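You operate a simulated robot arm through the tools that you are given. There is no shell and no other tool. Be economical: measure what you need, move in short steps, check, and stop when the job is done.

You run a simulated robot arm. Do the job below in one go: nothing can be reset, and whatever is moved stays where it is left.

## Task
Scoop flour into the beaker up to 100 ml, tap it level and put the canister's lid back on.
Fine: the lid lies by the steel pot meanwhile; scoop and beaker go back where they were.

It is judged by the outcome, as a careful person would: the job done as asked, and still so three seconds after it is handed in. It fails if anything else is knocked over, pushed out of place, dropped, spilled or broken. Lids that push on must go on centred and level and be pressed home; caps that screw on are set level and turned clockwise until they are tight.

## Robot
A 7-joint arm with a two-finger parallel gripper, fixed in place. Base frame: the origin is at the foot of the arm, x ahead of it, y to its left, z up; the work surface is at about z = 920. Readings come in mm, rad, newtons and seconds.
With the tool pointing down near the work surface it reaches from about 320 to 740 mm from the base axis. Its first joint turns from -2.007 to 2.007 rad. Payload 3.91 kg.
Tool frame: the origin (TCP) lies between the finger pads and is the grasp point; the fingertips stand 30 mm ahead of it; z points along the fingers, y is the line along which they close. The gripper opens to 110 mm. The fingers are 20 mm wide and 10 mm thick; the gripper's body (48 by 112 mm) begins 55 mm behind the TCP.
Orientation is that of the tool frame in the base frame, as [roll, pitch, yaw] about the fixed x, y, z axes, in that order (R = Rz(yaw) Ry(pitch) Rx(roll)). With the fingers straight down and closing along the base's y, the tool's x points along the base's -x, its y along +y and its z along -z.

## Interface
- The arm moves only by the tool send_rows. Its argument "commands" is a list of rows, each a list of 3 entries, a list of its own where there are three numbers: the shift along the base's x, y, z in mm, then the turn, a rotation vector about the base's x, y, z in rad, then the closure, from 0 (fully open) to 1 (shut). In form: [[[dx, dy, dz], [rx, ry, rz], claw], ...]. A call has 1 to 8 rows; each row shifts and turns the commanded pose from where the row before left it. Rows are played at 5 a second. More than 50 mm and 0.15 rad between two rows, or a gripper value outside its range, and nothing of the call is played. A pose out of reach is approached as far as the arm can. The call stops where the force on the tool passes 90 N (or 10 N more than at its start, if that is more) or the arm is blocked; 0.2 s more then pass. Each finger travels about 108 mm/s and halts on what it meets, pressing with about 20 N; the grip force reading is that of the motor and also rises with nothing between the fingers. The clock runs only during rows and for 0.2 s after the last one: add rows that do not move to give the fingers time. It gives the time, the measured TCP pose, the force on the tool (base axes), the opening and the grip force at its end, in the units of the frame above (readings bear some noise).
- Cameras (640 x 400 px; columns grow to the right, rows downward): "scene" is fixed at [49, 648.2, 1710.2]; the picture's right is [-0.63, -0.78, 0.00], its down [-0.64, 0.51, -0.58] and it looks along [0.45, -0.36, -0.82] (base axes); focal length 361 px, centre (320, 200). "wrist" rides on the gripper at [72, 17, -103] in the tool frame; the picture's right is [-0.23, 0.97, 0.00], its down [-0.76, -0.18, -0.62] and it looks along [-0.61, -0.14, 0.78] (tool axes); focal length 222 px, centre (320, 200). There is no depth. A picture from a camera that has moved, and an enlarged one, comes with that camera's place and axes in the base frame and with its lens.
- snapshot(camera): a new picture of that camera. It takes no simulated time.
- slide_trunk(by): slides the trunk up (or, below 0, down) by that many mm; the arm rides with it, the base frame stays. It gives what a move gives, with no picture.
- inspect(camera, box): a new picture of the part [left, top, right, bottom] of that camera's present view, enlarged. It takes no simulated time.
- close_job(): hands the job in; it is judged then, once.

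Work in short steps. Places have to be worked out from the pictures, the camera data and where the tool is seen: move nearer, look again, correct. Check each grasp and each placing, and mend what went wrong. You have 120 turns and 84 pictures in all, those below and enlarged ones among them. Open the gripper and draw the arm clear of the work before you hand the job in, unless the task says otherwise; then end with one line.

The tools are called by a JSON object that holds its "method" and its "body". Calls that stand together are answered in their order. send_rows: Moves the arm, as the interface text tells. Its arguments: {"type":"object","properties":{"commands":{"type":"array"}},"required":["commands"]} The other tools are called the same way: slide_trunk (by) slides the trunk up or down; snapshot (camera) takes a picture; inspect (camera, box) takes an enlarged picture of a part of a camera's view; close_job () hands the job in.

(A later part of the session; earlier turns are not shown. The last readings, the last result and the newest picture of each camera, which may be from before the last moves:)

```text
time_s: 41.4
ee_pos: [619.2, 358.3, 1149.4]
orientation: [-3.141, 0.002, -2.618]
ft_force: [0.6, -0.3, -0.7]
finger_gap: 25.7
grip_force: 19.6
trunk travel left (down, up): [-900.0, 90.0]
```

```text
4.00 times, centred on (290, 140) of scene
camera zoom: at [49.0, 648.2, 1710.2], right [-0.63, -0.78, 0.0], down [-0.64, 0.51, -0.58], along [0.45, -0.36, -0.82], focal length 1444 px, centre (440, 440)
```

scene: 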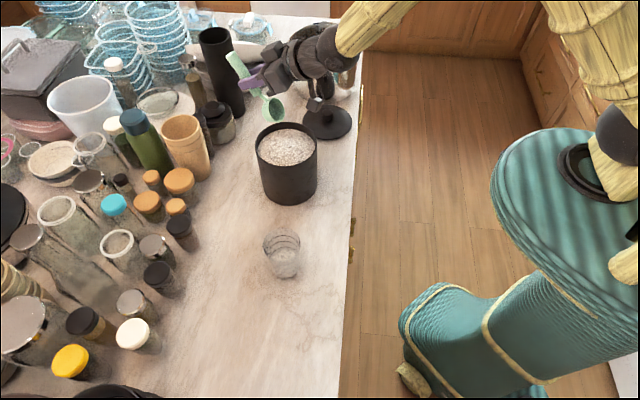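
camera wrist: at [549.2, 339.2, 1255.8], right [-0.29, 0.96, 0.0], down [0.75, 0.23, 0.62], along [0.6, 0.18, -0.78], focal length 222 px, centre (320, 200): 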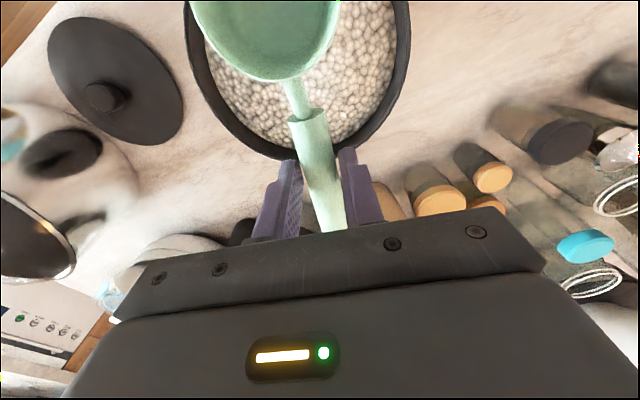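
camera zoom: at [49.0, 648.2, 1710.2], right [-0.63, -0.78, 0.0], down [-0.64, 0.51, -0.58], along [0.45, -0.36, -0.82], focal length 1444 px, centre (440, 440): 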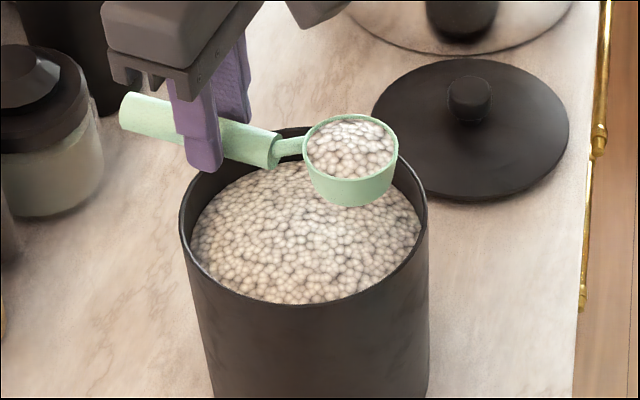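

The scoop is now well filled. I'll carry it level and gently toward the beaker, turning the handle to azimuth ≈0.9 rad.

{"method": "send_rows", "body": {"commands": [[[0, 0, 10], [0, 0, 0], 1], [[-8, 8, 5], [0, 0, 0.01], 1], [[-15, 16, 5], [0, 0, 0.035], 1], [[-16, 17, 0], [0, 0, 0.035], 1], [[-16, 17, 0], [0, 0, 0.035], 1], [[-16, 17, 0], [0, 0, 0.035], 1], [[-16, 17, 0], [0, 0, 0.035], 1], [[-16, 17, 0], [0, 0, 0.035], 1]]}}

{"method": "send_rows", "body": {"commands": [[[-16, 17, 0], [0, 0, 0.035], 1], [[-16, 17, 0], [0, 0, 0.035], 1], [[-16, 17, 0], [0, 0, 0.035], 1], [[-16, 17, 0], [0, 0, 0.035], 1], [[-14, 15, 0], [0, 0, 0.017], 1], [[-8, 8, 0], [0, 0, 0], 1], [[0, 0, 0], [0, 0, 0], 1]]}}

{"method": "inspect", "body": {"camera": "scene", "box": [210, 150, 370, 310]}}

{"method": "snapshot", "body": {"camera": "wrist"}}

```text
time_s: 43.2
ee_pos: [514.9, 468.6, 1169.7]
orientation: [-3.14, 0.001, -2.398]
ft_force: [0.8, 0.4, -0.8]
finger_gap: 25.8
grip_force: 20.2
trunk travel left (down, up): [-900.0, 90.0]
```

```text
time_s: 44.8
ee_pos: [429.8, 558.4, 1168.8]
orientation: [-3.139, 0.002, -2.242]
ft_force: [0.4, 0.3, -1.0]
finger_gap: 25.8
grip_force: 19.6
trunk travel left (down, up): [-900.0, 90.0]
```

```text
2.50 times, centred on (290, 230) of scene
camera zoom: at [49.0, 648.2, 1710.2], right [-0.63, -0.78, 0.0], down [-0.64, 0.51, -0.58], along [0.45, -0.36, -0.82], focal length 902 px, centre (395, 125)
```

zoom: 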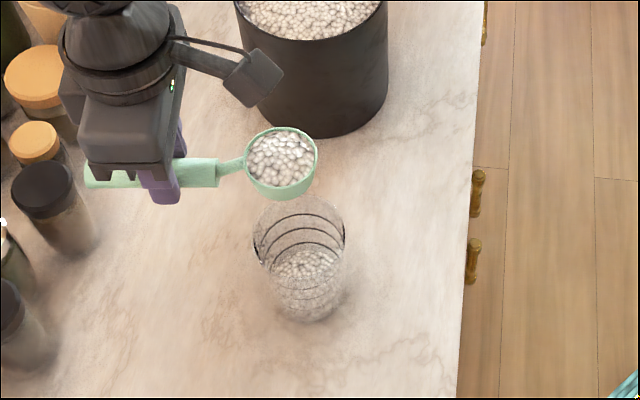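

```text
43 pictures are left
camera wrist: at [371.2, 512.7, 1271.3], right [-0.62, 0.78, 0.0], down [0.61, 0.48, 0.62], along [0.49, 0.39, -0.78], focal length 222 px, centre (320, 200)
```

wrist: 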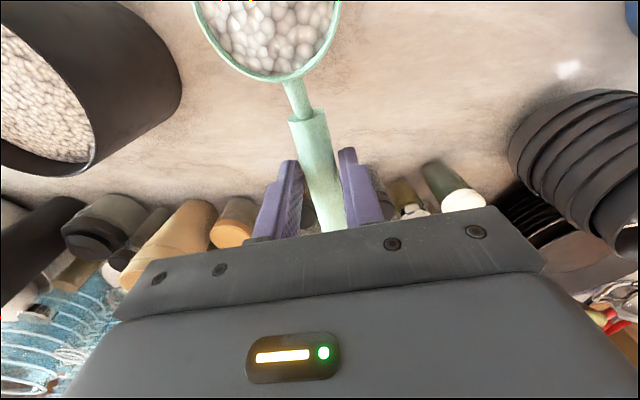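

The bowl is above the beaker, with the beaker axis at ≈(381, 487) and rim z≈1038. I'll nudge sideways/outward and lower the trunk 50 mm to keep the pose in reach.

{"method": "send_rows", "body": {"commands": [[[4, 1, 0], [0, 0, 0], 1], [[4, 1, 0], [0, 0, 0], 1]]}}

{"method": "slide_trunk", "body": {"by": -50}}

{"method": "send_rows", "body": {"commands": [[[0, 0, -12], [0, 0, 0], 1], [[0, 0, -15], [0, 0, 0], 1], [[0, 0, -12], [0, 0, 0], 1], [[0, 0, 0], [0, 0, 0], 1]]}}

{"method": "inspect", "body": {"camera": "scene", "box": [230, 200, 330, 300]}}

```text
time_s: 45.4
ee_pos: [437.8, 559.6, 1168.5]
orientation: [3.14, 0.002, -2.244]
ft_force: [-0.5, 1.0, -0.6]
finger_gap: 25.9
grip_force: 19.7
trunk travel left (down, up): [-900.0, 90.0]
```

```text
time_s: 46.3
ee_pos: [436.8, 560.6, 1117.9]
orientation: [-3.141, 0.003, -2.244]
ft_force: [0.1, -0.1, -0.9]
finger_gap: 25.8
grip_force: 19.6
trunk travel left (down, up): [-850.0, 140.0]
```

```text
time_s: 47.3
ee_pos: [437.6, 559.5, 1078.3]
orientation: [3.141, 0.001, -2.244]
ft_force: [-0.3, -0.6, -1.5]
finger_gap: 25.6
grip_force: 20.1
trunk travel left (down, up): [-850.0, 140.0]
```

```text
4.00 times, centred on (280, 250) of scene
camera zoom: at [49.0, 648.2, 1710.2], right [-0.63, -0.78, 0.0], down [-0.64, 0.51, -0.58], along [0.45, -0.36, -0.82], focal length 1444 px, centre (480, 0)
```

zoom: 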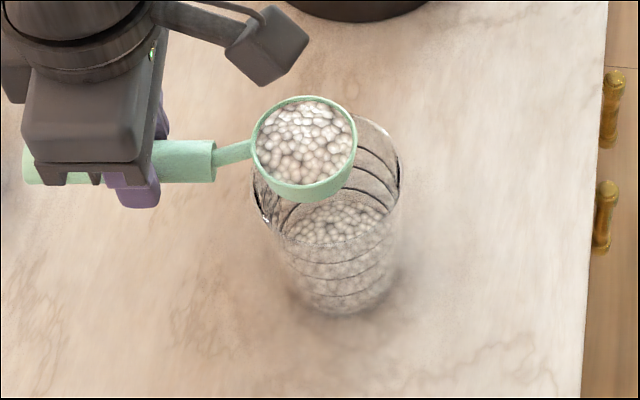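

The lip is well inside the beaker's outline. I'll shift 4 mm sideways and start tilting, keeping the lip over the beaker.

{"method": "send_rows", "body": {"commands": [[[3, -2.5, 0], [0, 0, 0], 1], [[0.9, 1.2, 12.6], [0.1176, -0.0932, 0], 1], [[-0.6, -0.7, 10.1], [0.1176, -0.0932, 0], 1], [[-2, -2.6, 11.2], [0.1176, -0.0932, 0], 1], [[-4, -5, 10], [0.1176, -0.0932, 0], 1], [[-5.9, -7.4, 6.4], [0.1176, -0.0932, 0], 1], [[0, 0, 0], [0, 0, 0], 1]]}}

{"method": "inspect", "body": {"camera": "scene", "box": [230, 200, 330, 300]}}

```text
time_s: 48.9
ee_pos: [429.2, 542.6, 1128.6]
orientation: [3.14, 0.752, -2.243]
ft_force: [0.0, 0.0, -1.5]
finger_gap: 25.8
grip_force: 19.8
trunk travel left (down, up): [-850.0, 140.0]
```

```text
4.00 times, centred on (280, 250) of scene
camera zoom: at [49.0, 648.2, 1710.2], right [-0.63, -0.78, 0.0], down [-0.64, 0.51, -0.58], along [0.45, -0.36, -0.82], focal length 1444 px, centre (480, 0)
```

zoom: 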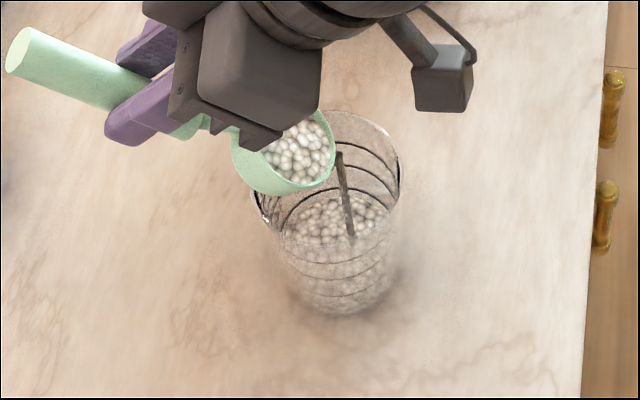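

A stream is flowing from the lip into the beaker. I'll tilt a little further, wait, and check the level.

{"method": "send_rows", "body": {"commands": [[[-7.5, -9.5, 6.5], [0.1176, -0.0932, 0], 1], [[0, 0, 0], [0, 0, 0], 1], [[0, 0, 0], [0, 0, 0], 1], [[0, 0, 0], [0, 0, 0], 1]]}}

{"method": "inspect", "body": {"camera": "scene", "box": [230, 200, 330, 300]}}

```text
time_s: 49.9
ee_pos: [422.1, 532.0, 1137.5]
orientation: [3.141, 0.903, -2.243]
ft_force: [-0.1, 0.7, -0.3]
finger_gap: 26.0
grip_force: 20.3
trunk travel left (down, up): [-850.0, 140.0]
```

```text
4.00 times, centred on (280, 250) of scene
camera zoom: at [49.0, 648.2, 1710.2], right [-0.63, -0.78, 0.0], down [-0.64, 0.51, -0.58], along [0.45, -0.36, -0.82], focal length 1444 px, centre (480, 0)
```

zoom: 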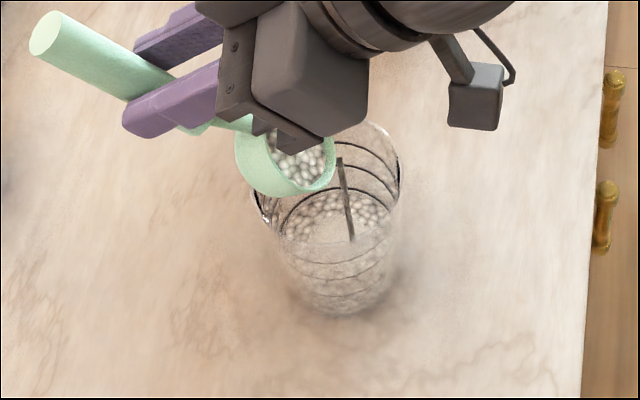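

The level is getting close to the lowest ring. I'll tilt back to stop the stream and look more closely.

{"method": "send_rows", "body": {"commands": [[[7.5, 9.5, -6.5], [-0.1176, 0.0932, 0], 1], [[5.9, 7.4, -6.4], [-0.1176, 0.0932, 0], 1], [[4, 5, -10], [-0.1176, 0.0932, 0], 1], [[0, 0, 0], [0, 0, 0], 1]]}}

{"method": "inspect", "body": {"camera": "scene", "box": [255, 225, 310, 285]}}

```text
time_s: 50.9
ee_pos: [437.6, 554.5, 1113.3]
orientation: [3.14, 0.451, -2.243]
ft_force: [0.0, -0.2, -0.5]
finger_gap: 25.8
grip_force: 20.3
trunk travel left (down, up): [-850.0, 140.0]
```

```text
6.67 times, centred on (282, 255) of scene
camera zoom: at [49.0, 648.2, 1710.2], right [-0.63, -0.78, 0.0], down [-0.64, 0.51, -0.58], along [0.45, -0.36, -0.82], focal length 2406 px, centre (570, -167)
```

zoom: 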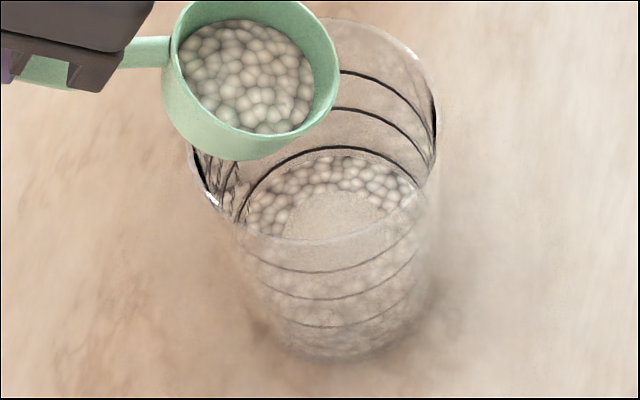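

Flour at the wall is still ~6 mm below the 100 ml ring, with a small mound in the middle. I'll pour more of the scoop.

{"method": "send_rows", "body": {"commands": [[[-4, -5, 10], [0.1176, -0.0932, 0], 1], [[-5.9, -7.4, 6.4], [0.1176, -0.0932, 0], 1], [[-7.5, -9.5, 6.5], [0.1176, -0.0932, 0], 1], [[-8, -10, 3], [0.1176, -0.0932, 0], 1], [[0, 0, 0], [0, 0, 0], 1], [[0, 0, 0], [0, 0, 0], 1]]}}

{"method": "inspect", "body": {"camera": "scene", "box": [245, 220, 310, 285]}}

```text
time_s: 52.3
ee_pos: [414.6, 523.0, 1141.1]
orientation: [3.14, 1.051, -2.245]
ft_force: [-1.0, 0.1, -0.9]
finger_gap: 25.5
grip_force: 19.5
trunk travel left (down, up): [-850.0, 140.0]
```

```text
6.15 times, centred on (278, 252) of scene
camera zoom: at [49.0, 648.2, 1710.2], right [-0.63, -0.78, 0.0], down [-0.64, 0.51, -0.58], along [0.45, -0.36, -0.82], focal length 2221 px, centre (582, -123)
```

zoom: 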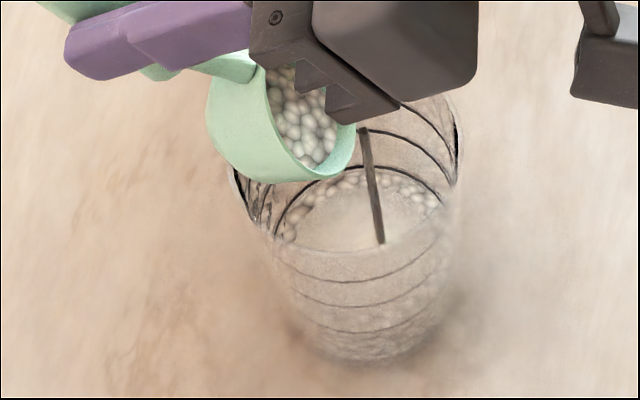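

It is close. I'll tilt back to stop the flow and check the level again.

{"method": "send_rows", "body": {"commands": [[[8, 10, -3], [-0.1176, 0.0932, 0], 1], [[7.5, 9.5, -6.5], [-0.1176, 0.0932, 0], 1], [[5.9, 7.4, -6.4], [-0.1176, 0.0932, 0], 1], [[4, 5, -10], [-0.1176, 0.0932, 0], 1], [[2, 2.6, -11.2], [-0.1176, 0.0932, 0], 1], [[0.6, 0.7, -10.1], [-0.1176, 0.0932, 0], 1], [[-0.9, -1.2, -12.6], [-0.1176, 0.0932, 0], 1], [[0, 0, 10], [0, 0, 0], 1]]}}

{"method": "inspect", "body": {"camera": "scene", "box": [245, 220, 310, 285]}}

```text
time_s: 54.1
ee_pos: [440.0, 556.3, 1091.1]
orientation: [3.141, 0.003, -2.244]
ft_force: [-0.6, -0.4, 0.0]
finger_gap: 25.7
grip_force: 19.9
trunk travel left (down, up): [-850.0, 140.0]
```

```text
6.15 times, centred on (278, 252) of scene
camera zoom: at [49.0, 648.2, 1710.2], right [-0.63, -0.78, 0.0], down [-0.64, 0.51, -0.58], along [0.45, -0.36, -0.82], focal length 2221 px, centre (582, -123)
```

zoom: 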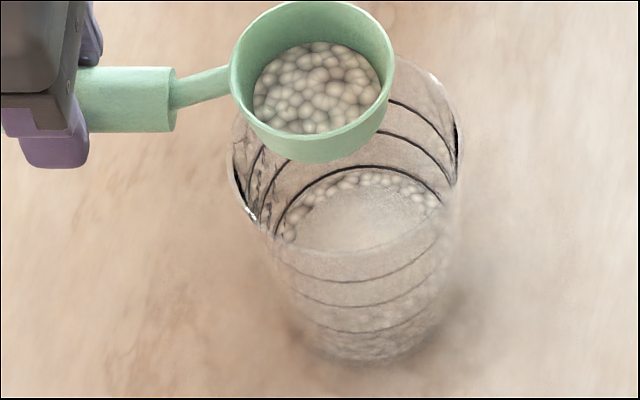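

The wall level is now just under the ring with a mound in the middle. Before adding more I'll draw the scoop back, keeping it level, and take a nearer wrist view of the beaker.

{"method": "send_rows", "body": {"commands": [[[0, 0, 20], [0, 0, 0], 1], [[-15, -18, 10], [0, 0, 0], 1], [[-27, -34, 0], [0, 0, 0], 1], [[-27, -34, 0], [0, 0, 0], 1], [[-27, -34, 0], [0, 0, 0], 1], [[-27, -34, 0], [0, 0, 0], 1], [[-10, -12, -30], [0.09, -0.071, 0], 1], [[0, 0, -40], [0.12, -0.093, 0], 1]]}}

{"method": "snapshot", "body": {"camera": "wrist"}}

```text
refused: row 8 steps farther than a row can; nothing moved
```

```text
36 pictures are left
camera wrist: at [381.7, 510.6, 1192.8], right [-0.62, 0.78, 0.0], down [0.61, 0.49, 0.62], along [0.49, 0.39, -0.78], focal length 222 px, centre (320, 200)
```

wrist: 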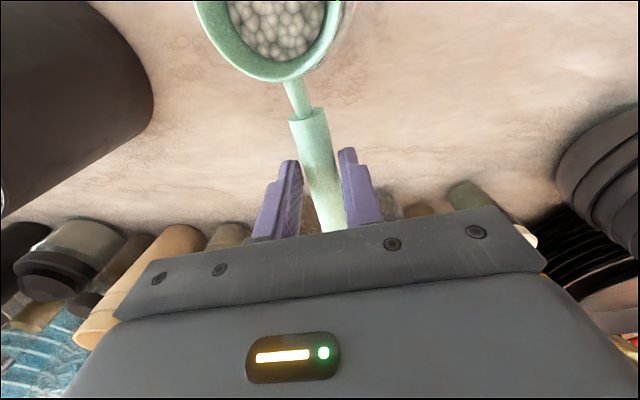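

The last row's turn was slightly over the limit. I'll resend with smaller turns.

{"method": "send_rows", "body": {"commands": [[[0, 0, 20], [0, 0, 0], 1], [[-15, -18, 10], [0, 0, 0], 1], [[-27, -34, 0], [0, 0, 0], 1], [[-27, -34, 0], [0, 0, 0], 1], [[-27, -34, 0], [0, 0, 0], 1], [[-27, -34, 0], [0, 0, 0], 1], [[-10, -12, -30], [0.09, -0.071, 0], 1], [[0, 0, -40], [0.1, -0.08, 0], 1]]}}

{"method": "inspect", "body": {"camera": "wrist", "box": [260, 60, 400, 240]}}

```text
time_s: 55.9
ee_pos: [308.1, 391.4, 1051.1]
orientation: [-3.141, 0.243, -2.24]
ft_force: [-0.2, 0.1, -0.4]
finger_gap: 25.6
grip_force: 19.9
trunk travel left (down, up): [-850.0, 140.0]
```

```text
2.22 times, centred on (330, 150) of wrist
camera zoom: at [234.6, 328.5, 1132.6], right [-0.63, 0.78, 0.05], down [0.5, 0.35, 0.79], along [0.59, 0.52, -0.61], focal length 494 px, centre (298, 311)
```

zoom: 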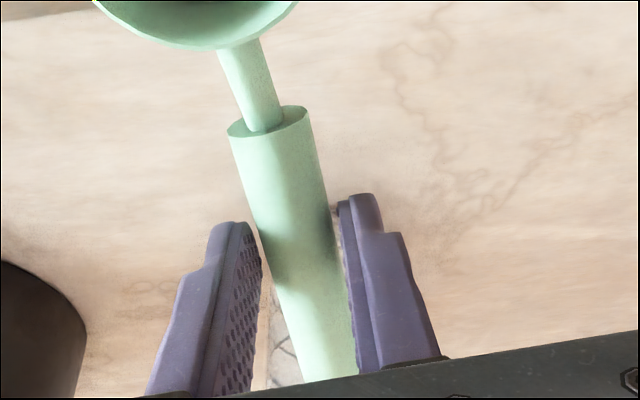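

The handle hides the beaker. I'll shift sideways and up so the beaker appears beside the finger.

{"method": "send_rows", "body": {"commands": [[[31, -18, 14], [0, 0, 0], 1], [[31, -18, 14], [0, 0, 0], 1], [[31, -18, 14], [0, 0, 0], 1], [[0, 0, 0], [0, 0, 0], 1]]}}

{"method": "snapshot", "body": {"camera": "wrist"}}

```text
time_s: 56.9
ee_pos: [399.5, 339.3, 1091.9]
orientation: [-3.14, 0.244, -2.241]
ft_force: [0.1, 0.5, -1.2]
finger_gap: 25.6
grip_force: 20.1
trunk travel left (down, up): [-850.0, 140.0]
```

```text
34 pictures are left
camera wrist: at [327.3, 275.1, 1173.9], right [-0.63, 0.78, 0.05], down [0.5, 0.35, 0.79], along [0.59, 0.52, -0.61], focal length 222 px, centre (320, 200)
```

wrist: 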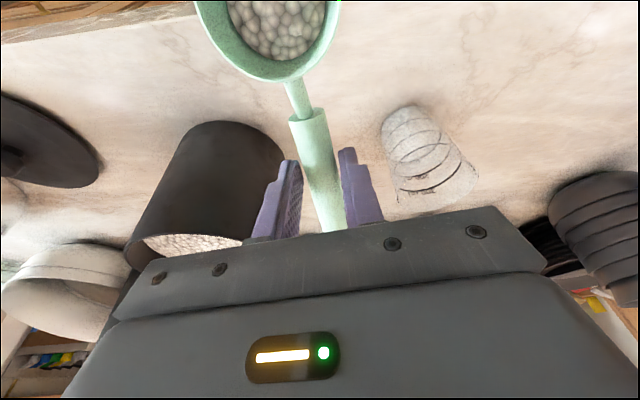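

The beaker is in view beside the finger, so I'll enlarge it.

{"method": "inspect", "body": {"camera": "wrist", "box": [370, 95, 490, 215]}}

```text
3.33 times, centred on (430, 155) of wrist
camera zoom: at [327.3, 275.1, 1173.9], right [-0.63, 0.78, 0.05], down [0.5, 0.35, 0.79], along [0.59, 0.52, -0.61], focal length 740 px, centre (-47, 350)
```

zoom: 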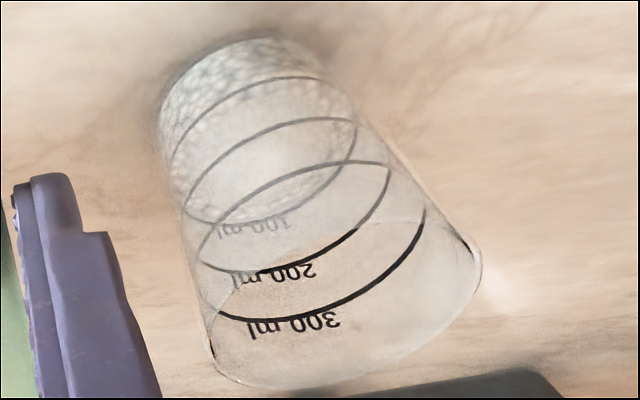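

I'll zoom in tighter on the flour edge against the 100 ml ring.

{"method": "inspect", "body": {"camera": "wrist", "box": [410, 125, 455, 170]}}

{"method": "inspect", "body": {"camera": "scene", "box": [260, 225, 305, 285]}}

```text
8.89 times, centred on (432, 148) of wrist
camera zoom: at [327.3, 275.1, 1173.9], right [-0.63, 0.78, 0.05], down [0.5, 0.35, 0.79], along [0.59, 0.52, -0.61], focal length 1974 px, centre (-680, 667)
```

zoom: 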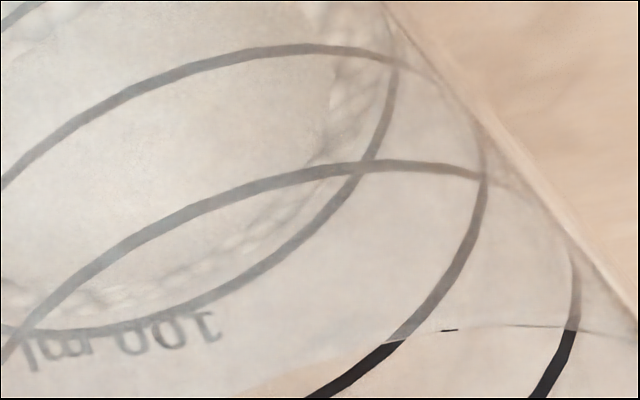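

```text
6.67 times, centred on (282, 255) of scene
camera zoom: at [49.0, 648.2, 1710.2], right [-0.63, -0.78, 0.0], down [-0.64, 0.51, -0.58], along [0.45, -0.36, -0.82], focal length 2406 px, centre (570, -167)
```

zoom: 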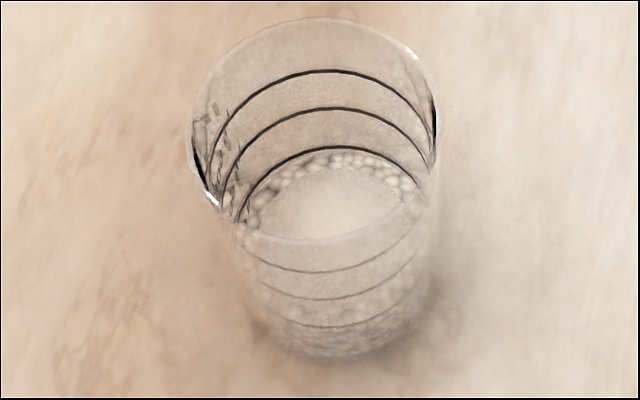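

The wall level is ~3 mm under the ring and the mound adds a few ml, so this is very near 100 ml once levelled. I'll tap it with the scoop handle laid symmetrically across the rim, first moving above the beaker.

{"method": "send_rows", "body": {"commands": [[[0, 0, 25], [-0.0956, 0.0758, 0], 1], [[0, 0, 25], [-0.0956, 0.0758, 0], 1], [[-6, 35, 0], [0, 0, 0], 1], [[-6, 35, 0], [0, 0, 0], 1], [[-6, 35, 0], [0, 0, 0], 1], [[-4, 34, 0], [0, 0, 0], 1], [[0, 0, -40], [0, 0, 0], 1], [[0, 0, -15], [0, 0, 0], 1]]}}

{"method": "inspect", "body": {"camera": "scene", "box": [220, 180, 340, 300]}}

```text
time_s: 58.7
ee_pos: [377.2, 477.6, 1087.2]
orientation: [3.141, 0.0, -2.242]
ft_force: [0.4, 0.0, 0.2]
finger_gap: 25.9
grip_force: 19.9
trunk travel left (down, up): [-850.0, 140.0]
```

```text
3.33 times, centred on (280, 240) of scene
camera zoom: at [49.0, 648.2, 1710.2], right [-0.63, -0.78, 0.0], down [-0.64, 0.51, -0.58], along [0.45, -0.36, -0.82], focal length 1203 px, centre (453, 67)
```

zoom: 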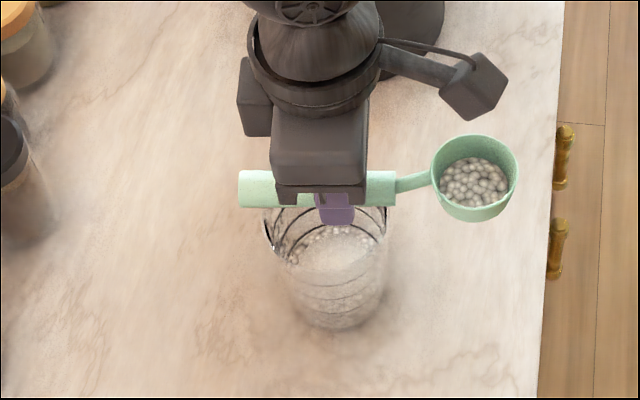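

The handle spans the rim symmetrically. I'll lower gently in small steps to touch.

{"method": "send_rows", "body": {"commands": [[[0, 0, -6], [0, 0, 0], 1], [[0, 0, -3], [0, 0, 0], 1], [[0, 0, -2], [0, 0, 0], 1], [[0, 0, -1], [0, 0, 0], 1], [[0, 0, 0], [0, 0, 0], 1]]}}

```text
time_s: 59.9
ee_pos: [378.5, 476.0, 1074.3]
orientation: [-3.141, 0.0, -2.243]
ft_force: [-1.5, 0.5, -0.1]
finger_gap: 26.1
grip_force: 19.9
trunk travel left (down, up): [-850.0, 140.0]
```

No contact yet, so I continue in 1 mm steps.

{"method": "send_rows", "body": {"commands": [[[0, 0, -1], [0, 0, 0], 1], [[0, 0, -1], [0, 0, 0], 1], [[0, 0, -1], [0, 0, 0], 1], [[0, 0, 0], [0, 0, 0], 1]]}}

```text
time_s: 60.9
ee_pos: [378.6, 476.3, 1070.4]
orientation: [-3.141, 0.001, -2.243]
ft_force: [0.1, -0.1, -0.1]
finger_gap: 25.6
grip_force: 19.9
trunk travel left (down, up): [-850.0, 140.0]
```

Still free. A few more small steps.

{"method": "send_rows", "body": {"commands": [[[0, 0, -1.5], [0, 0, 0], 1], [[0, 0, -1.5], [0, 0, 0], 1], [[0, 0, -1], [0, 0, 0], 1], [[0, 0, 0], [0, 0, 0], 1]]}}

```text
time_s: 61.9
ee_pos: [377.3, 476.4, 1068.4]
orientation: [-3.142, 0.003, -2.243]
ft_force: [-0.5, -0.5, 7.6]
finger_gap: 25.8
grip_force: 20.0
trunk travel left (down, up): [-850.0, 140.0]
```

Contact at TCP z≈1068.5 with 7.6 N. Now I give a few light taps.

{"method": "send_rows", "body": {"commands": [[[0, 0, 6], [0, 0, 0], 1], [[0, 0, -6], [0, 0, 0], 1], [[0, 0, 6], [0, 0, 0], 1], [[0, 0, -6.3], [0, 0, 0], 1], [[0, 0, 6], [0, 0, 0], 1], [[0, 0, -6], [0, 0, 0], 1], [[0, 0, 20], [0, 0, 0], 1], [[0, 0, 30], [0, 0, 0], 1]]}}

{"method": "inspect", "body": {"camera": "scene", "box": [250, 200, 330, 290]}}

```text
time_s: 63.7
ee_pos: [378.2, 476.4, 1117.2]
orientation: [-3.141, 0.0, -2.244]
ft_force: [-0.5, 0.0, -0.3]
finger_gap: 26.0
grip_force: 19.7
trunk travel left (down, up): [-850.0, 140.0]
```

```text
4.44 times, centred on (290, 245) of scene
camera zoom: at [49.0, 648.2, 1710.2], right [-0.63, -0.78, 0.0], down [-0.64, 0.51, -0.58], along [0.45, -0.36, -0.82], focal length 1604 px, centre (453, 0)
```

zoom: 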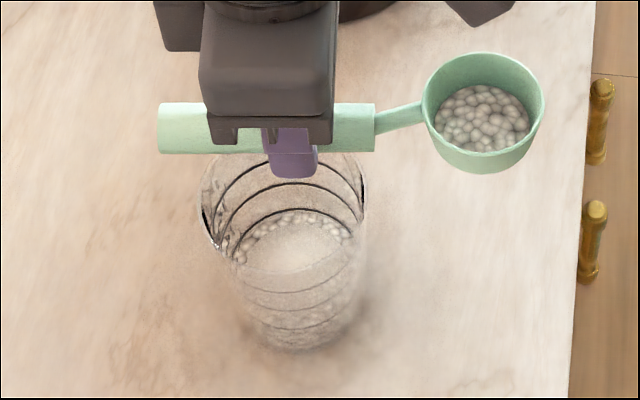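

The mound is unchanged, so the beaker itself has to be knocked on the counter. First I'll return the leftover flour to the canister. I raise the trunk 50 mm again and carry the scoop over.

{"method": "slide_trunk", "body": {"by": 50}}

{"method": "send_rows", "body": {"commands": [[[15, -7, 0], [0, 0, -0.02], 1], [[32, -16, 0], [0, 0, -0.051], 1], [[33, -16, 0], [0, 0, -0.051], 1], [[33, -16, 0], [0, 0, -0.051], 1], [[33, -16, 0], [0, 0, -0.051], 1], [[33, -16, 0], [0, 0, -0.051], 1], [[33, -16, 0], [0, 0, -0.051], 1], [[29, -15, 0], [0, 0, -0.051], 1]]}}

{"method": "inspect", "body": {"camera": "scene", "box": [230, 80, 350, 200]}}

```text
time_s: 64.6
ee_pos: [378.6, 475.6, 1166.2]
orientation: [3.141, 0.0, -2.242]
ft_force: [0.8, 0.2, -0.2]
finger_gap: 25.6
grip_force: 20.3
trunk travel left (down, up): [-900.0, 90.0]
```

```text
time_s: 66.4
ee_pos: [620.8, 358.1, 1165.3]
orientation: [3.141, -0.001, -2.62]
ft_force: [0.5, -0.1, -0.4]
finger_gap: 25.8
grip_force: 20.0
trunk travel left (down, up): [-900.0, 90.0]
```

```text
3.33 times, centred on (290, 140) of scene
camera zoom: at [49.0, 648.2, 1710.2], right [-0.63, -0.78, 0.0], down [-0.64, 0.51, -0.58], along [0.45, -0.36, -0.82], focal length 1203 px, centre (420, 400)
```

zoom: 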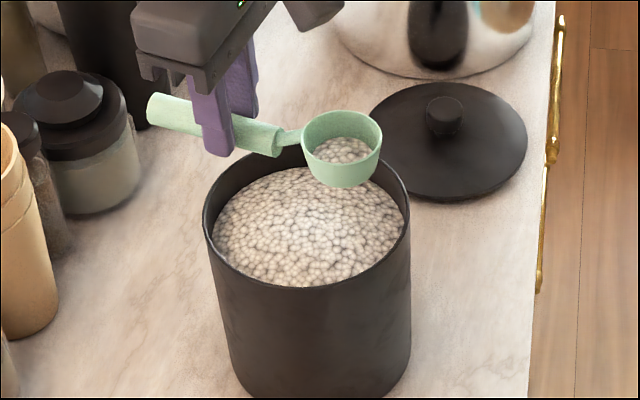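

The scoop is over the canister with the leftover flour. I'll tilt it fully to empty it, keeping the lip over the canister.

{"method": "send_rows", "body": {"commands": [[[0.8, 0.5, 5.5], [0.0747, -0.129, 0], 1], [[0, 0, 5], [0.0747, -0.129, 0], 1], [[-1.6, -0.9, 5.3], [0.0747, -0.129, 0], 1], [[-2.9, -1.7, 5.2], [0.0747, -0.129, 0], 1], [[-4.2, -2.4, 5], [0.0747, -0.129, 0], 1], [[-5.3, -3, 5.8], [0.0747, -0.129, 0], 1], [[-7.9, -4.5, 5.2], [0.0747, -0.129, 0], 1], [[-10.3, -6, 4], [0.0747, -0.129, 0], 1]]}}

{"method": "send_rows", "body": {"commands": [[[-10.6, -6.1, 2.7], [0.0747, -0.129, 0], 1], [[-11, -6.3, 0.7], [0.0747, -0.129, 0], 1], [[-10.9, -6.3, -1.4], [0.0747, -0.129, 0], 1], [[-10.5, -6, -3], [0.0747, -0.129, 0], 1], [[0, 0, 0], [0, 0, 0], 1], [[0, 0, 0], [0, 0, 0], 1], [[0, 0, 0], [0, 0, 0], 1]]}}

{"method": "inspect", "body": {"camera": "scene", "box": [230, 60, 370, 200]}}

```text
time_s: 68.2
ee_pos: [588.8, 338.8, 1208.1]
orientation: [3.135, 1.193, -2.623]
ft_force: [-0.4, 0.3, -0.3]
finger_gap: 25.7
grip_force: 20.3
trunk travel left (down, up): [-900.0, 90.0]
```

```text
time_s: 69.8
ee_pos: [545.3, 316.2, 1207.3]
orientation: [0.009, 1.354, 0.537]
ft_force: [0.7, 0.2, -0.2]
finger_gap: 25.6
grip_force: 19.5
trunk travel left (down, up): [-900.0, 90.0]
```

```text
2.86 times, centred on (300, 130) of scene
camera zoom: at [49.0, 648.2, 1710.2], right [-0.63, -0.78, 0.0], down [-0.64, 0.51, -0.58], along [0.45, -0.36, -0.82], focal length 1031 px, centre (377, 400)
```

zoom: 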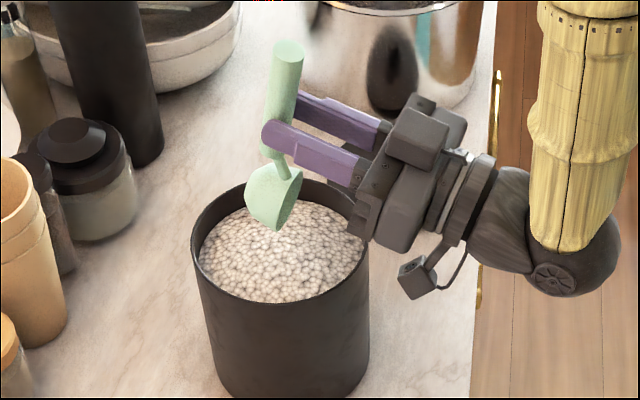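

The scoop is tipped past vertical over the canister. I'll reverse the motion and check that it is empty.

{"method": "send_rows", "body": {"commands": [[[10.5, 6, 3], [-0.0747, 0.129, 0], 1], [[10.9, 6.3, 1.4], [-0.0747, 0.129, 0], 1], [[11, 6.3, -0.7], [-0.0747, 0.129, 0], 1], [[10.6, 6.1, -2.7], [-0.0747, 0.129, 0], 1], [[10.3, 6, -4], [-0.0747, 0.129, 0], 1], [[7.9, 4.5, -5], [-0.0747, 0.129, 0], 1], [[5.3, 3, 0], [-0.0747, 0.129, 0], 1], [[4.2, 2.4, 0], [-0.0747, 0.129, 0], 1]]}}

{"method": "send_rows", "body": {"commands": [[[2.9, 1.7, 0], [-0.0747, 0.129, 0], 1], [[1.6, 0.9, 0], [-0.0747, 0.129, 0], 1], [[0, 0, 0], [-0.0747, 0.129, 0], 1], [[0, 0, 0], [-0.0747, 0.129, 0], 1], [[0, 0, 0], [0, 0, 0], 1]]}}

{"method": "inspect", "body": {"camera": "scene", "box": [230, 60, 350, 200]}}

```text
time_s: 71.6
ee_pos: [616.7, 357.2, 1198.6]
orientation: [3.139, 0.594, -2.62]
ft_force: [-0.1, -0.6, -0.2]
finger_gap: 25.7
grip_force: 20.2
trunk travel left (down, up): [-900.0, 90.0]
```

```text
time_s: 72.8
ee_pos: [620.2, 358.7, 1199.0]
orientation: [-3.141, 0.0, -2.619]
ft_force: [-0.8, -0.5, -0.5]
finger_gap: 25.7
grip_force: 19.6
trunk travel left (down, up): [-900.0, 90.0]
```

```text
2.86 times, centred on (290, 130) of scene
camera zoom: at [49.0, 648.2, 1710.2], right [-0.63, -0.78, 0.0], down [-0.64, 0.51, -0.58], along [0.45, -0.36, -0.82], focal length 1031 px, centre (406, 400)
```

zoom: 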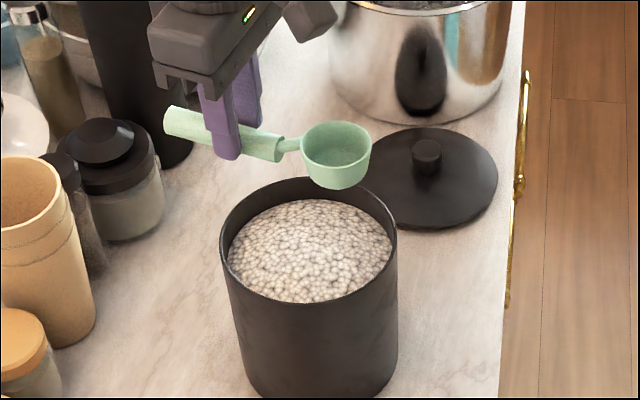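

The scoop is empty. I'll carry it back above its original spot, reversing the earlier approach.

{"method": "send_rows", "body": {"commands": [[[-29, 26, 0], [0, 0, 0.0248], 1], [[-29, 26, 0], [0, 0, 0.0248], 1], [[-29, 26, 0], [0, 0, 0.0248], 1], [[-29, 26, 0], [0, 0, 0.0248], 1], [[-29, 26, 0], [0, 0, 0.0248], 1], [[-29, 26, 0], [0, 0, 0.0248], 1]]}}

{"method": "send_rows", "body": {"commands": [[[-29, 26, -5], [0, 0, 0.0248], 1], [[-29, 26, -8], [0, 0, 0.0248], 1], [[-29, 26, -8], [0, 0, 0.0248], 1], [[-30, 26, -8], [0, 0, 0.0248], 1], [[-30, 25, -8], [0, 0, 0.0248], 1], [[-30, 25, -7], [0, 0, 0.0242], 1], [[0, 0, 0], [0, 0, 0], 1]]}}

{"method": "slide_trunk", "body": {"by": -130}}

```text
time_s: 74.2
ee_pos: [444.4, 518.1, 1198.4]
orientation: [3.141, -0.001, -2.469]
ft_force: [-0.7, -0.1, -0.6]
finger_gap: 25.6
grip_force: 19.4
trunk travel left (down, up): [-900.0, 90.0]
```

```text
time_s: 75.8
ee_pos: [269.4, 667.0, 1155.8]
orientation: [3.14, 0.0, -2.322]
ft_force: [-0.3, -0.8, -0.2]
finger_gap: 25.7
grip_force: 20.5
trunk travel left (down, up): [-900.0, 90.0]
```

```text
time_s: 77.4
ee_pos: [268.5, 669.2, 1025.8]
orientation: [-3.141, 0.001, -2.322]
ft_force: [-1.0, -0.7, 0.5]
finger_gap: 25.6
grip_force: 20.3
trunk travel left (down, up): [-770.0, 220.0]
```

The scoop is above its place. I'll lower it to the grasp height, with small steps at the end.

{"method": "send_rows", "body": {"commands": [[[0, 0, -30], [0, 0, 0], 1], [[0, 0, -25], [0, 0, 0], 1], [[0, 0, -10], [0, 0, 0], 1], [[0, 0, -4], [0, 0, 0], 1], [[0, 0, -2], [0, 0, 0], 1], [[0, 0, 0], [0, 0, 0], 1]]}}

```text
time_s: 78.8
ee_pos: [269.8, 668.2, 955.4]
orientation: [3.14, 0.006, -2.323]
ft_force: [2.2, 4.9, 17.9]
finger_gap: 26.0
grip_force: 19.7
trunk travel left (down, up): [-770.0, 220.0]
```

It has touched down (18 N at z 955.4). I'll ease off slightly, open, and rise.

{"method": "send_rows", "body": {"commands": [[[0, 0, 1], [0, 0, 0], 1], [[0, 0, 0], [0, 0, 0], 0.7], [[0, 0, 0], [0, 0, 0], 0.5], [[0, 0, 0], [0, 0, 0], 0.5], [[0, 0, 30], [0, 0, 0], 0.5], [[0, 0, 40], [0, 0, 0], 0.5], [[-15, -35, 30], [0, 0, 0], 0.5], [[-15, -40, 20], [0, 0, 0], 0.3]]}}

{"method": "snapshot", "body": {"camera": "scene"}}

```text
time_s: 80.6
ee_pos: [238.0, 593.5, 1076.2]
orientation: [3.139, 0.002, -2.323]
ft_force: [-0.2, -1.2, 0.1]
finger_gap: 76.8
grip_force: 0.1
trunk travel left (down, up): [-770.0, 220.0]
```

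```text
25 pictures are left
```

scene: 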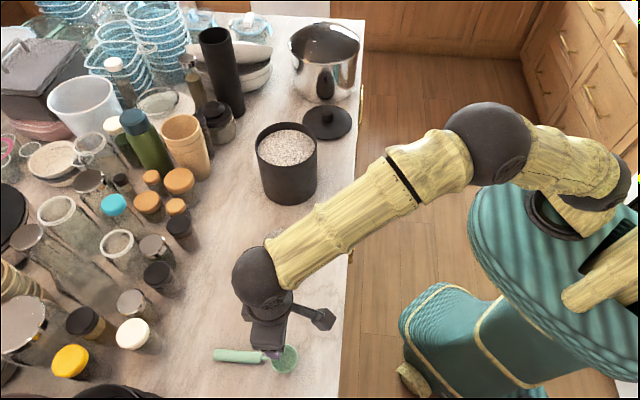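

The scoop lies where it was. Next is the beaker: I'll open fully and move above it to centre the grasp.

{"method": "send_rows", "body": {"commands": [[[0, 0, 45], [0, 0, 0], 0], [[0, 0, 40], [0, 0, 0], 0], [[29, -21, 10], [0, 0, 0.02], 0], [[29, -21, 0], [0, 0, 0.02], 0], [[29, -22, 0], [0, 0, 0.02], 0], [[29, -22, 0], [0, 0, 0.02], 0], [[29, -22, 0], [0, 0, 0], 0], [[0, 0, -20], [0, 0, 0], 0]]}}

{"method": "snapshot", "body": {"camera": "wrist"}}

{"method": "inspect", "body": {"camera": "scene", "box": [230, 180, 350, 300]}}

```text
time_s: 82.4
ee_pos: [383.8, 486.8, 1150.0]
orientation: [-3.141, -0.001, -2.24]
ft_force: [0.3, 0.0, -0.1]
finger_gap: 110.3
grip_force: 0.0
trunk travel left (down, up): [-770.0, 220.0]
```

```text
24 pictures are left
camera wrist: at [325.3, 441.3, 1252.7], right [-0.62, 0.78, 0.0], down [0.61, 0.49, 0.62], along [0.49, 0.39, -0.78], focal length 222 px, centre (320, 200)
```

wrist: 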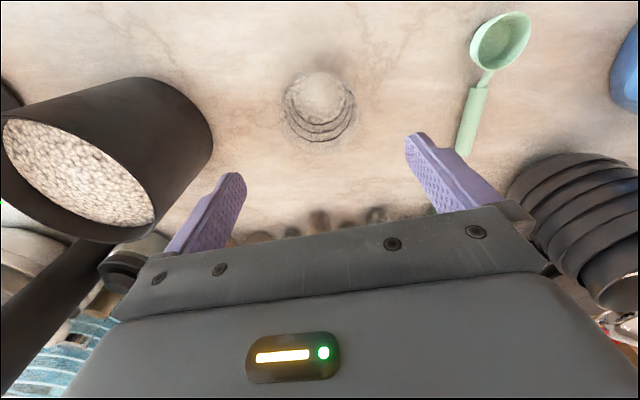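

```text
3.33 times, centred on (290, 240) of scene
camera zoom: at [49.0, 648.2, 1710.2], right [-0.63, -0.78, 0.0], down [-0.64, 0.51, -0.58], along [0.45, -0.36, -0.82], focal length 1203 px, centre (420, 67)
```

zoom: 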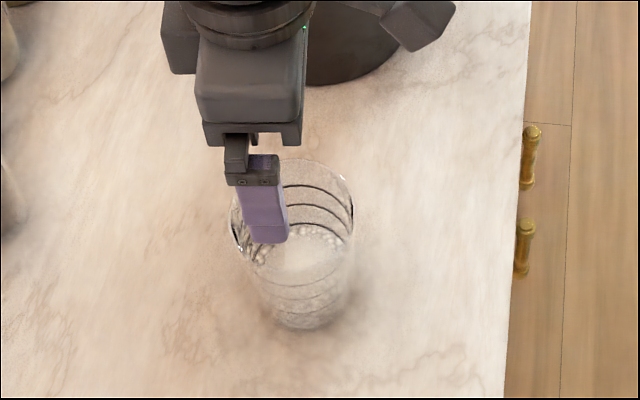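

The beaker is laterally centred between the fingers. I'll descend so the fingers straddle its upper part, to TCP z≈1003.

{"method": "send_rows", "body": {"commands": [[[0, 0, -45], [0, 0, 0], 0], [[0, 0, -40], [0, 0, 0], 0], [[0, 0, -30], [0, 0, 0], 0], [[0, 0, -20], [0, 0, 0], 0], [[0, 0, -12], [0, 0, 0], 0], [[0, 0, 0], [0, 0, 0], 0]]}}

{"method": "snapshot", "body": {"camera": "wrist"}}

```text
time_s: 83.8
ee_pos: [383.7, 487.0, 1003.9]
orientation: [3.141, 0.0, -2.241]
ft_force: [0.1, 0.6, -0.3]
finger_gap: 110.0
grip_force: 0.0
trunk travel left (down, up): [-770.0, 220.0]
```

```text
22 pictures are left
camera wrist: at [325.9, 440.7, 1105.5], right [-0.62, 0.78, 0.0], down [0.61, 0.49, 0.62], along [0.49, 0.39, -0.78], focal length 222 px, centre (320, 200)
```

wrist: 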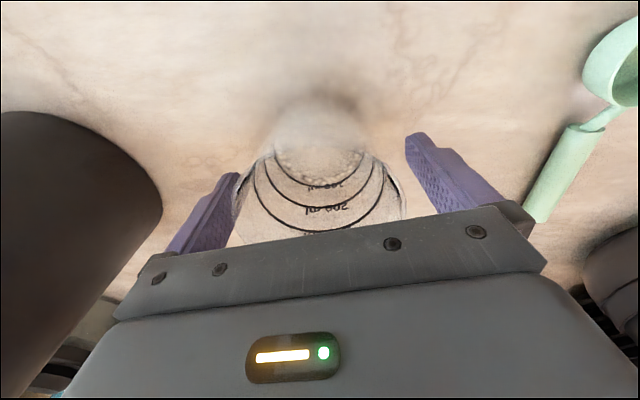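

The beaker sits centred between the fingers, so I'll close on it.

{"method": "send_rows", "body": {"commands": [[[0, 0, 0], [0, 0, 0], 0.2], [[0, 0, 0], [0, 0, 0], 0.3], [[0, 0, 0], [0, 0, 0], 0.5], [[0, 0, 0], [0, 0, 0], 0.7], [[0, 0, 0], [0, 0, 0], 0.7]]}}

```text
time_s: 85.0
ee_pos: [384.9, 487.6, 1003.9]
orientation: [3.141, -0.002, -2.241]
ft_force: [0.9, -0.3, 0.5]
finger_gap: 76.0
grip_force: 19.5
trunk travel left (down, up): [-770.0, 220.0]
```

Gripped at 76 mm. I'll lift about 8 mm and knock it lightly down on the counter a few times.

{"method": "send_rows", "body": {"commands": [[[0, 0, 8], [0, 0, 0], 0.7], [[0, 0, -8], [0, 0, 0], 0.7], [[0, 0, 8], [0, 0, 0], 0.7], [[0, 0, -8], [0, 0, 0], 0.7], [[0, 0, 8], [0, 0, 0], 0.7], [[0, 0, -8], [0, 0, 0], 0.7], [[0, 0, 0], [0, 0, 0], 0.7]]}}

{"method": "snapshot", "body": {"camera": "wrist"}}

{"method": "inspect", "body": {"camera": "scene", "box": [245, 215, 315, 285]}}

```text
time_s: 86.6
ee_pos: [385.1, 485.4, 1002.6]
orientation: [3.141, -0.001, -2.24]
ft_force: [-0.4, 0.2, -1.7]
finger_gap: 75.9
grip_force: 20.2
trunk travel left (down, up): [-770.0, 220.0]
```

```text
21 pictures are left
camera wrist: at [325.6, 440.2, 1106.1], right [-0.62, 0.78, 0.0], down [0.61, 0.49, 0.62], along [0.49, 0.39, -0.78], focal length 222 px, centre (320, 200)
```

wrist: 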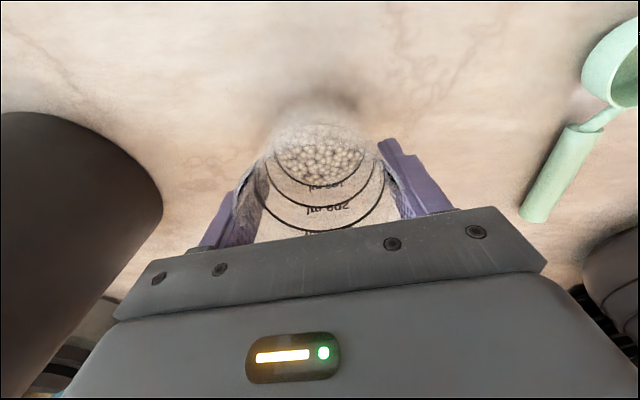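

```text
5.71 times, centred on (280, 250) of scene
camera zoom: at [49.0, 648.2, 1710.2], right [-0.63, -0.78, 0.0], down [-0.64, 0.51, -0.58], along [0.45, -0.36, -0.82], focal length 2062 px, centre (549, -86)
```

zoom: 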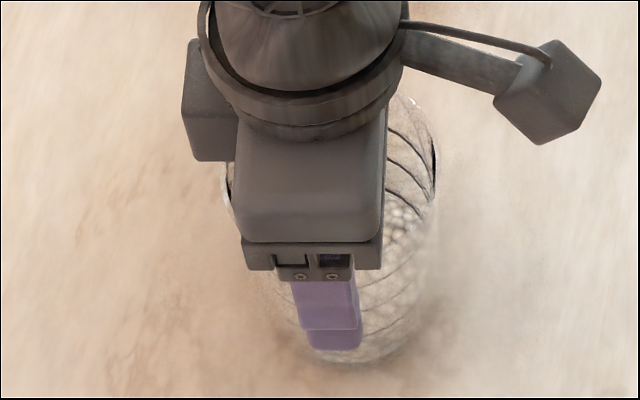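

Tapping worked: the mound is gone and the surface is flat. I'll check its level against the 100 ml ring.

{"method": "inspect", "body": {"camera": "wrist", "box": [265, 105, 375, 215]}}

```text
3.64 times, centred on (320, 160) of wrist
camera zoom: at [325.6, 440.2, 1106.1], right [-0.62, 0.78, 0.0], down [0.61, 0.49, 0.62], along [0.49, 0.39, -0.78], focal length 808 px, centre (320, 346)
```

zoom: 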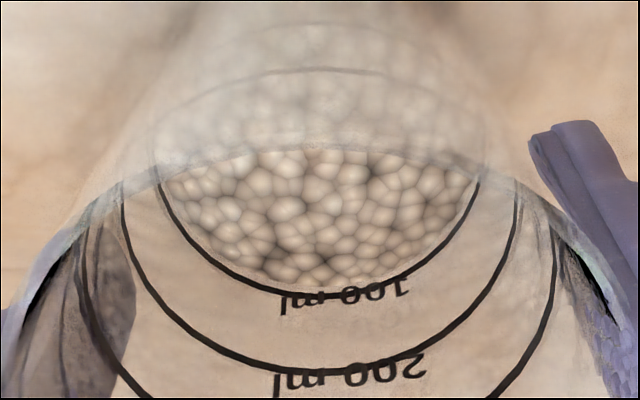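

The surface is flat, just under the 100 ml ring. I'll set the beaker firmly down, release, and measure again from another angle.

{"method": "send_rows", "body": {"commands": [[[0, 0, -1], [0, 0, 0], 0.7], [[0, 0, -0.7], [0, 0, 0], 0.7], [[0, 0, 0], [0, 0, 0], 0.7]]}}

```text
time_s: 87.4
ee_pos: [385.4, 486.1, 1003.4]
orientation: [-3.14, 0.002, -2.242]
ft_force: [0.8, 1.1, 10.4]
finger_gap: 76.2
grip_force: 20.1
trunk travel left (down, up): [-770.0, 220.0]
```

It is firmly on the counter (10 N up). I'll release and rise straight up.

{"method": "send_rows", "body": {"commands": [[[0, 0, 1], [0, 0, 0], 0.6], [[0, 0, 0], [0, 0, 0], 0.2], [[0, 0, 0], [0, 0, 0], 0], [[0, 0, 0], [0, 0, 0], 0], [[0, 0, 40], [0, 0, 0], 0], [[0, 0, 45], [0, 0, 0], 0], [[-25, -31, 20], [0, 0, 0], 0], [[-25, -31, 20], [0, 0, 0], 0]]}}

{"method": "inspect", "body": {"camera": "scene", "box": [260, 225, 305, 285]}}

```text
time_s: 89.2
ee_pos: [333.0, 422.7, 1128.0]
orientation: [3.141, 0.002, -2.241]
ft_force: [0.3, 0.3, 0.2]
finger_gap: 110.1
grip_force: 0.1
trunk travel left (down, up): [-770.0, 220.0]
```

```text
6.67 times, centred on (282, 255) of scene
camera zoom: at [49.0, 648.2, 1710.2], right [-0.63, -0.78, 0.0], down [-0.64, 0.51, -0.58], along [0.45, -0.36, -0.82], focal length 2406 px, centre (570, -167)
```

zoom: 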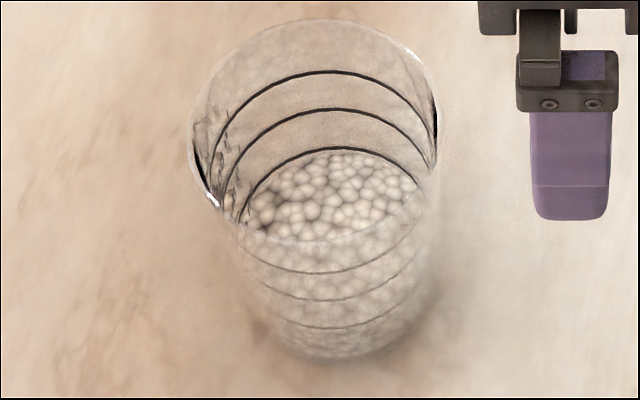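

From here the flour edge nearly abuts the 100 ml line. To settle it, I'll take a truly horizontal side view by tilting the wrist 0.9 rad and lowering the camera to the ring's height.

{"method": "send_rows", "body": {"commands": [[[-8, -10, -20], [0.1176, -0.0932, 0], 0], [[-8, -11, -25], [0.1176, -0.0932, 0], 0], [[-7, -10, -28], [0.1176, -0.0932, 0], 0], [[0, 0, -30], [0.1176, -0.0932, 0], 0], [[0, 0, -30], [0.1176, -0.0932, 0], 0], [[0, 0, -28], [0.1176, -0.0932, 0], 0], [[0, 0, 0], [0, 0, 0], 0]]}}

{"method": "inspect", "body": {"camera": "wrist", "box": [270, 120, 390, 240]}}

```text
time_s: 90.8
ee_pos: [310.9, 391.1, 966.1]
orientation: [3.141, 0.901, -2.241]
ft_force: [-0.7, -0.5, -0.2]
finger_gap: 109.8
grip_force: 0.2
trunk travel left (down, up): [-770.0, 220.0]
```

```text
3.33 times, centred on (330, 180) of wrist
camera zoom: at [218.8, 304.8, 973.0], right [-0.68, 0.72, 0.18], down [0.13, -0.12, 0.98], along [0.73, 0.69, -0.01], focal length 740 px, centre (287, 267)
```

zoom: 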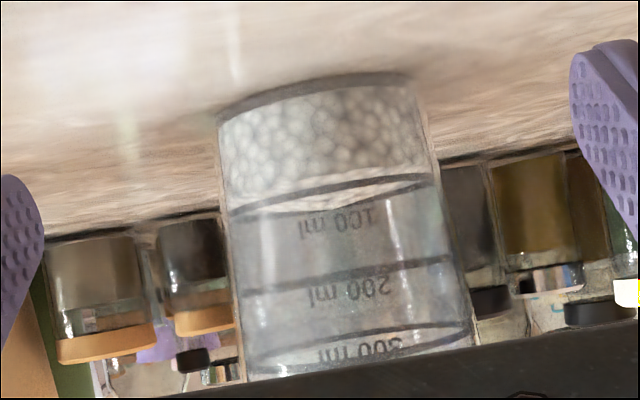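

This side view is very clear. I'll enlarge the ring region.

{"method": "inspect", "body": {"camera": "wrist", "box": [305, 155, 355, 200]}}

```text
8.89 times, centred on (330, 178) of wrist
camera zoom: at [218.8, 304.8, 973.0], right [-0.68, 0.72, 0.18], down [0.13, -0.12, 0.98], along [0.73, 0.69, -0.01], focal length 1974 px, centre (231, 400)
```

zoom: 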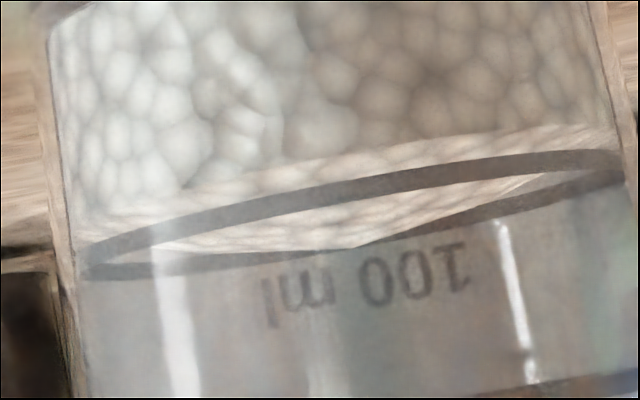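

Side on, the flour averages about 2 mm below the 100 ml line (~92–94 ml), so I'll top it up with a little more. I straighten, rise, and head back to the scoop.

{"method": "send_rows", "body": {"commands": [[[-5, -6, 25], [-0.1176, 0.0932, 0], 0.2], [[-3, -4, 25], [-0.1176, 0.0932, 0], 0.3], [[0, 0, 25], [-0.1176, 0.0932, 0], 0.4], [[0, 0, 25], [-0.1176, 0.0932, 0], 0.5], [[0, 0, 22], [-0.1176, 0.0932, 0], 0.5], [[0, 0, 20], [-0.1176, 0.0932, 0], 0.5], [[-6, 45, 0], [0, 0, -0.04], 0.5], [[-6, 45, 0], [0, 0, -0.04], 0.5]]}}

{"method": "send_rows", "body": {"commands": [[[-6, 45, 0], [0, 0, 0], 0.5], [[-6, 45, 0], [0, 0, 0], 0.5], [[-6, 45, -15], [0, 0, 0], 0.5], [[-3, 35, -30], [0, 0, 0], 0.5], [[0, 27, -30], [0, 0, 0], 0.5], [[0, 0, 0], [0, 0, 0], 0.5]]}}

```text
time_s: 92.6
ee_pos: [293.5, 474.6, 1109.2]
orientation: [-3.14, 0.0, -2.323]
ft_force: [0.8, 1.2, 0.0]
finger_gap: 54.9
grip_force: 0.0
trunk travel left (down, up): [-770.0, 220.0]
```

```text
time_s: 94.0
ee_pos: [269.0, 667.5, 1033.9]
orientation: [3.141, -0.001, -2.321]
ft_force: [0.7, -0.7, 0.7]
finger_gap: 55.3
grip_force: 0.1
trunk travel left (down, up): [-770.0, 220.0]
```

I'm directly above the earlier grasp spot. I'll lower to the handle (z≈954.5) and close.

{"method": "send_rows", "body": {"commands": [[[0, 0, -35], [0, 0, 0], 0.5], [[0, 1, -30], [0, 0, 0], 0.5], [[0, 0, -14], [0, 0, 0], 0.5], [[0, 0, 0], [0, 0, 0], 0.7], [[0, 0, 0], [0, 0, 0], 1], [[0, 0, 0], [0, 0, 0], 1], [[0, 0, 0], [0, 0, 0], 1]]}}

```text
time_s: 95.6
ee_pos: [270.4, 670.8, 953.4]
orientation: [-3.14, 0.002, -2.322]
ft_force: [0.3, 0.5, -0.1]
finger_gap: 25.7
grip_force: 20.2
trunk travel left (down, up): [-770.0, 220.0]
```

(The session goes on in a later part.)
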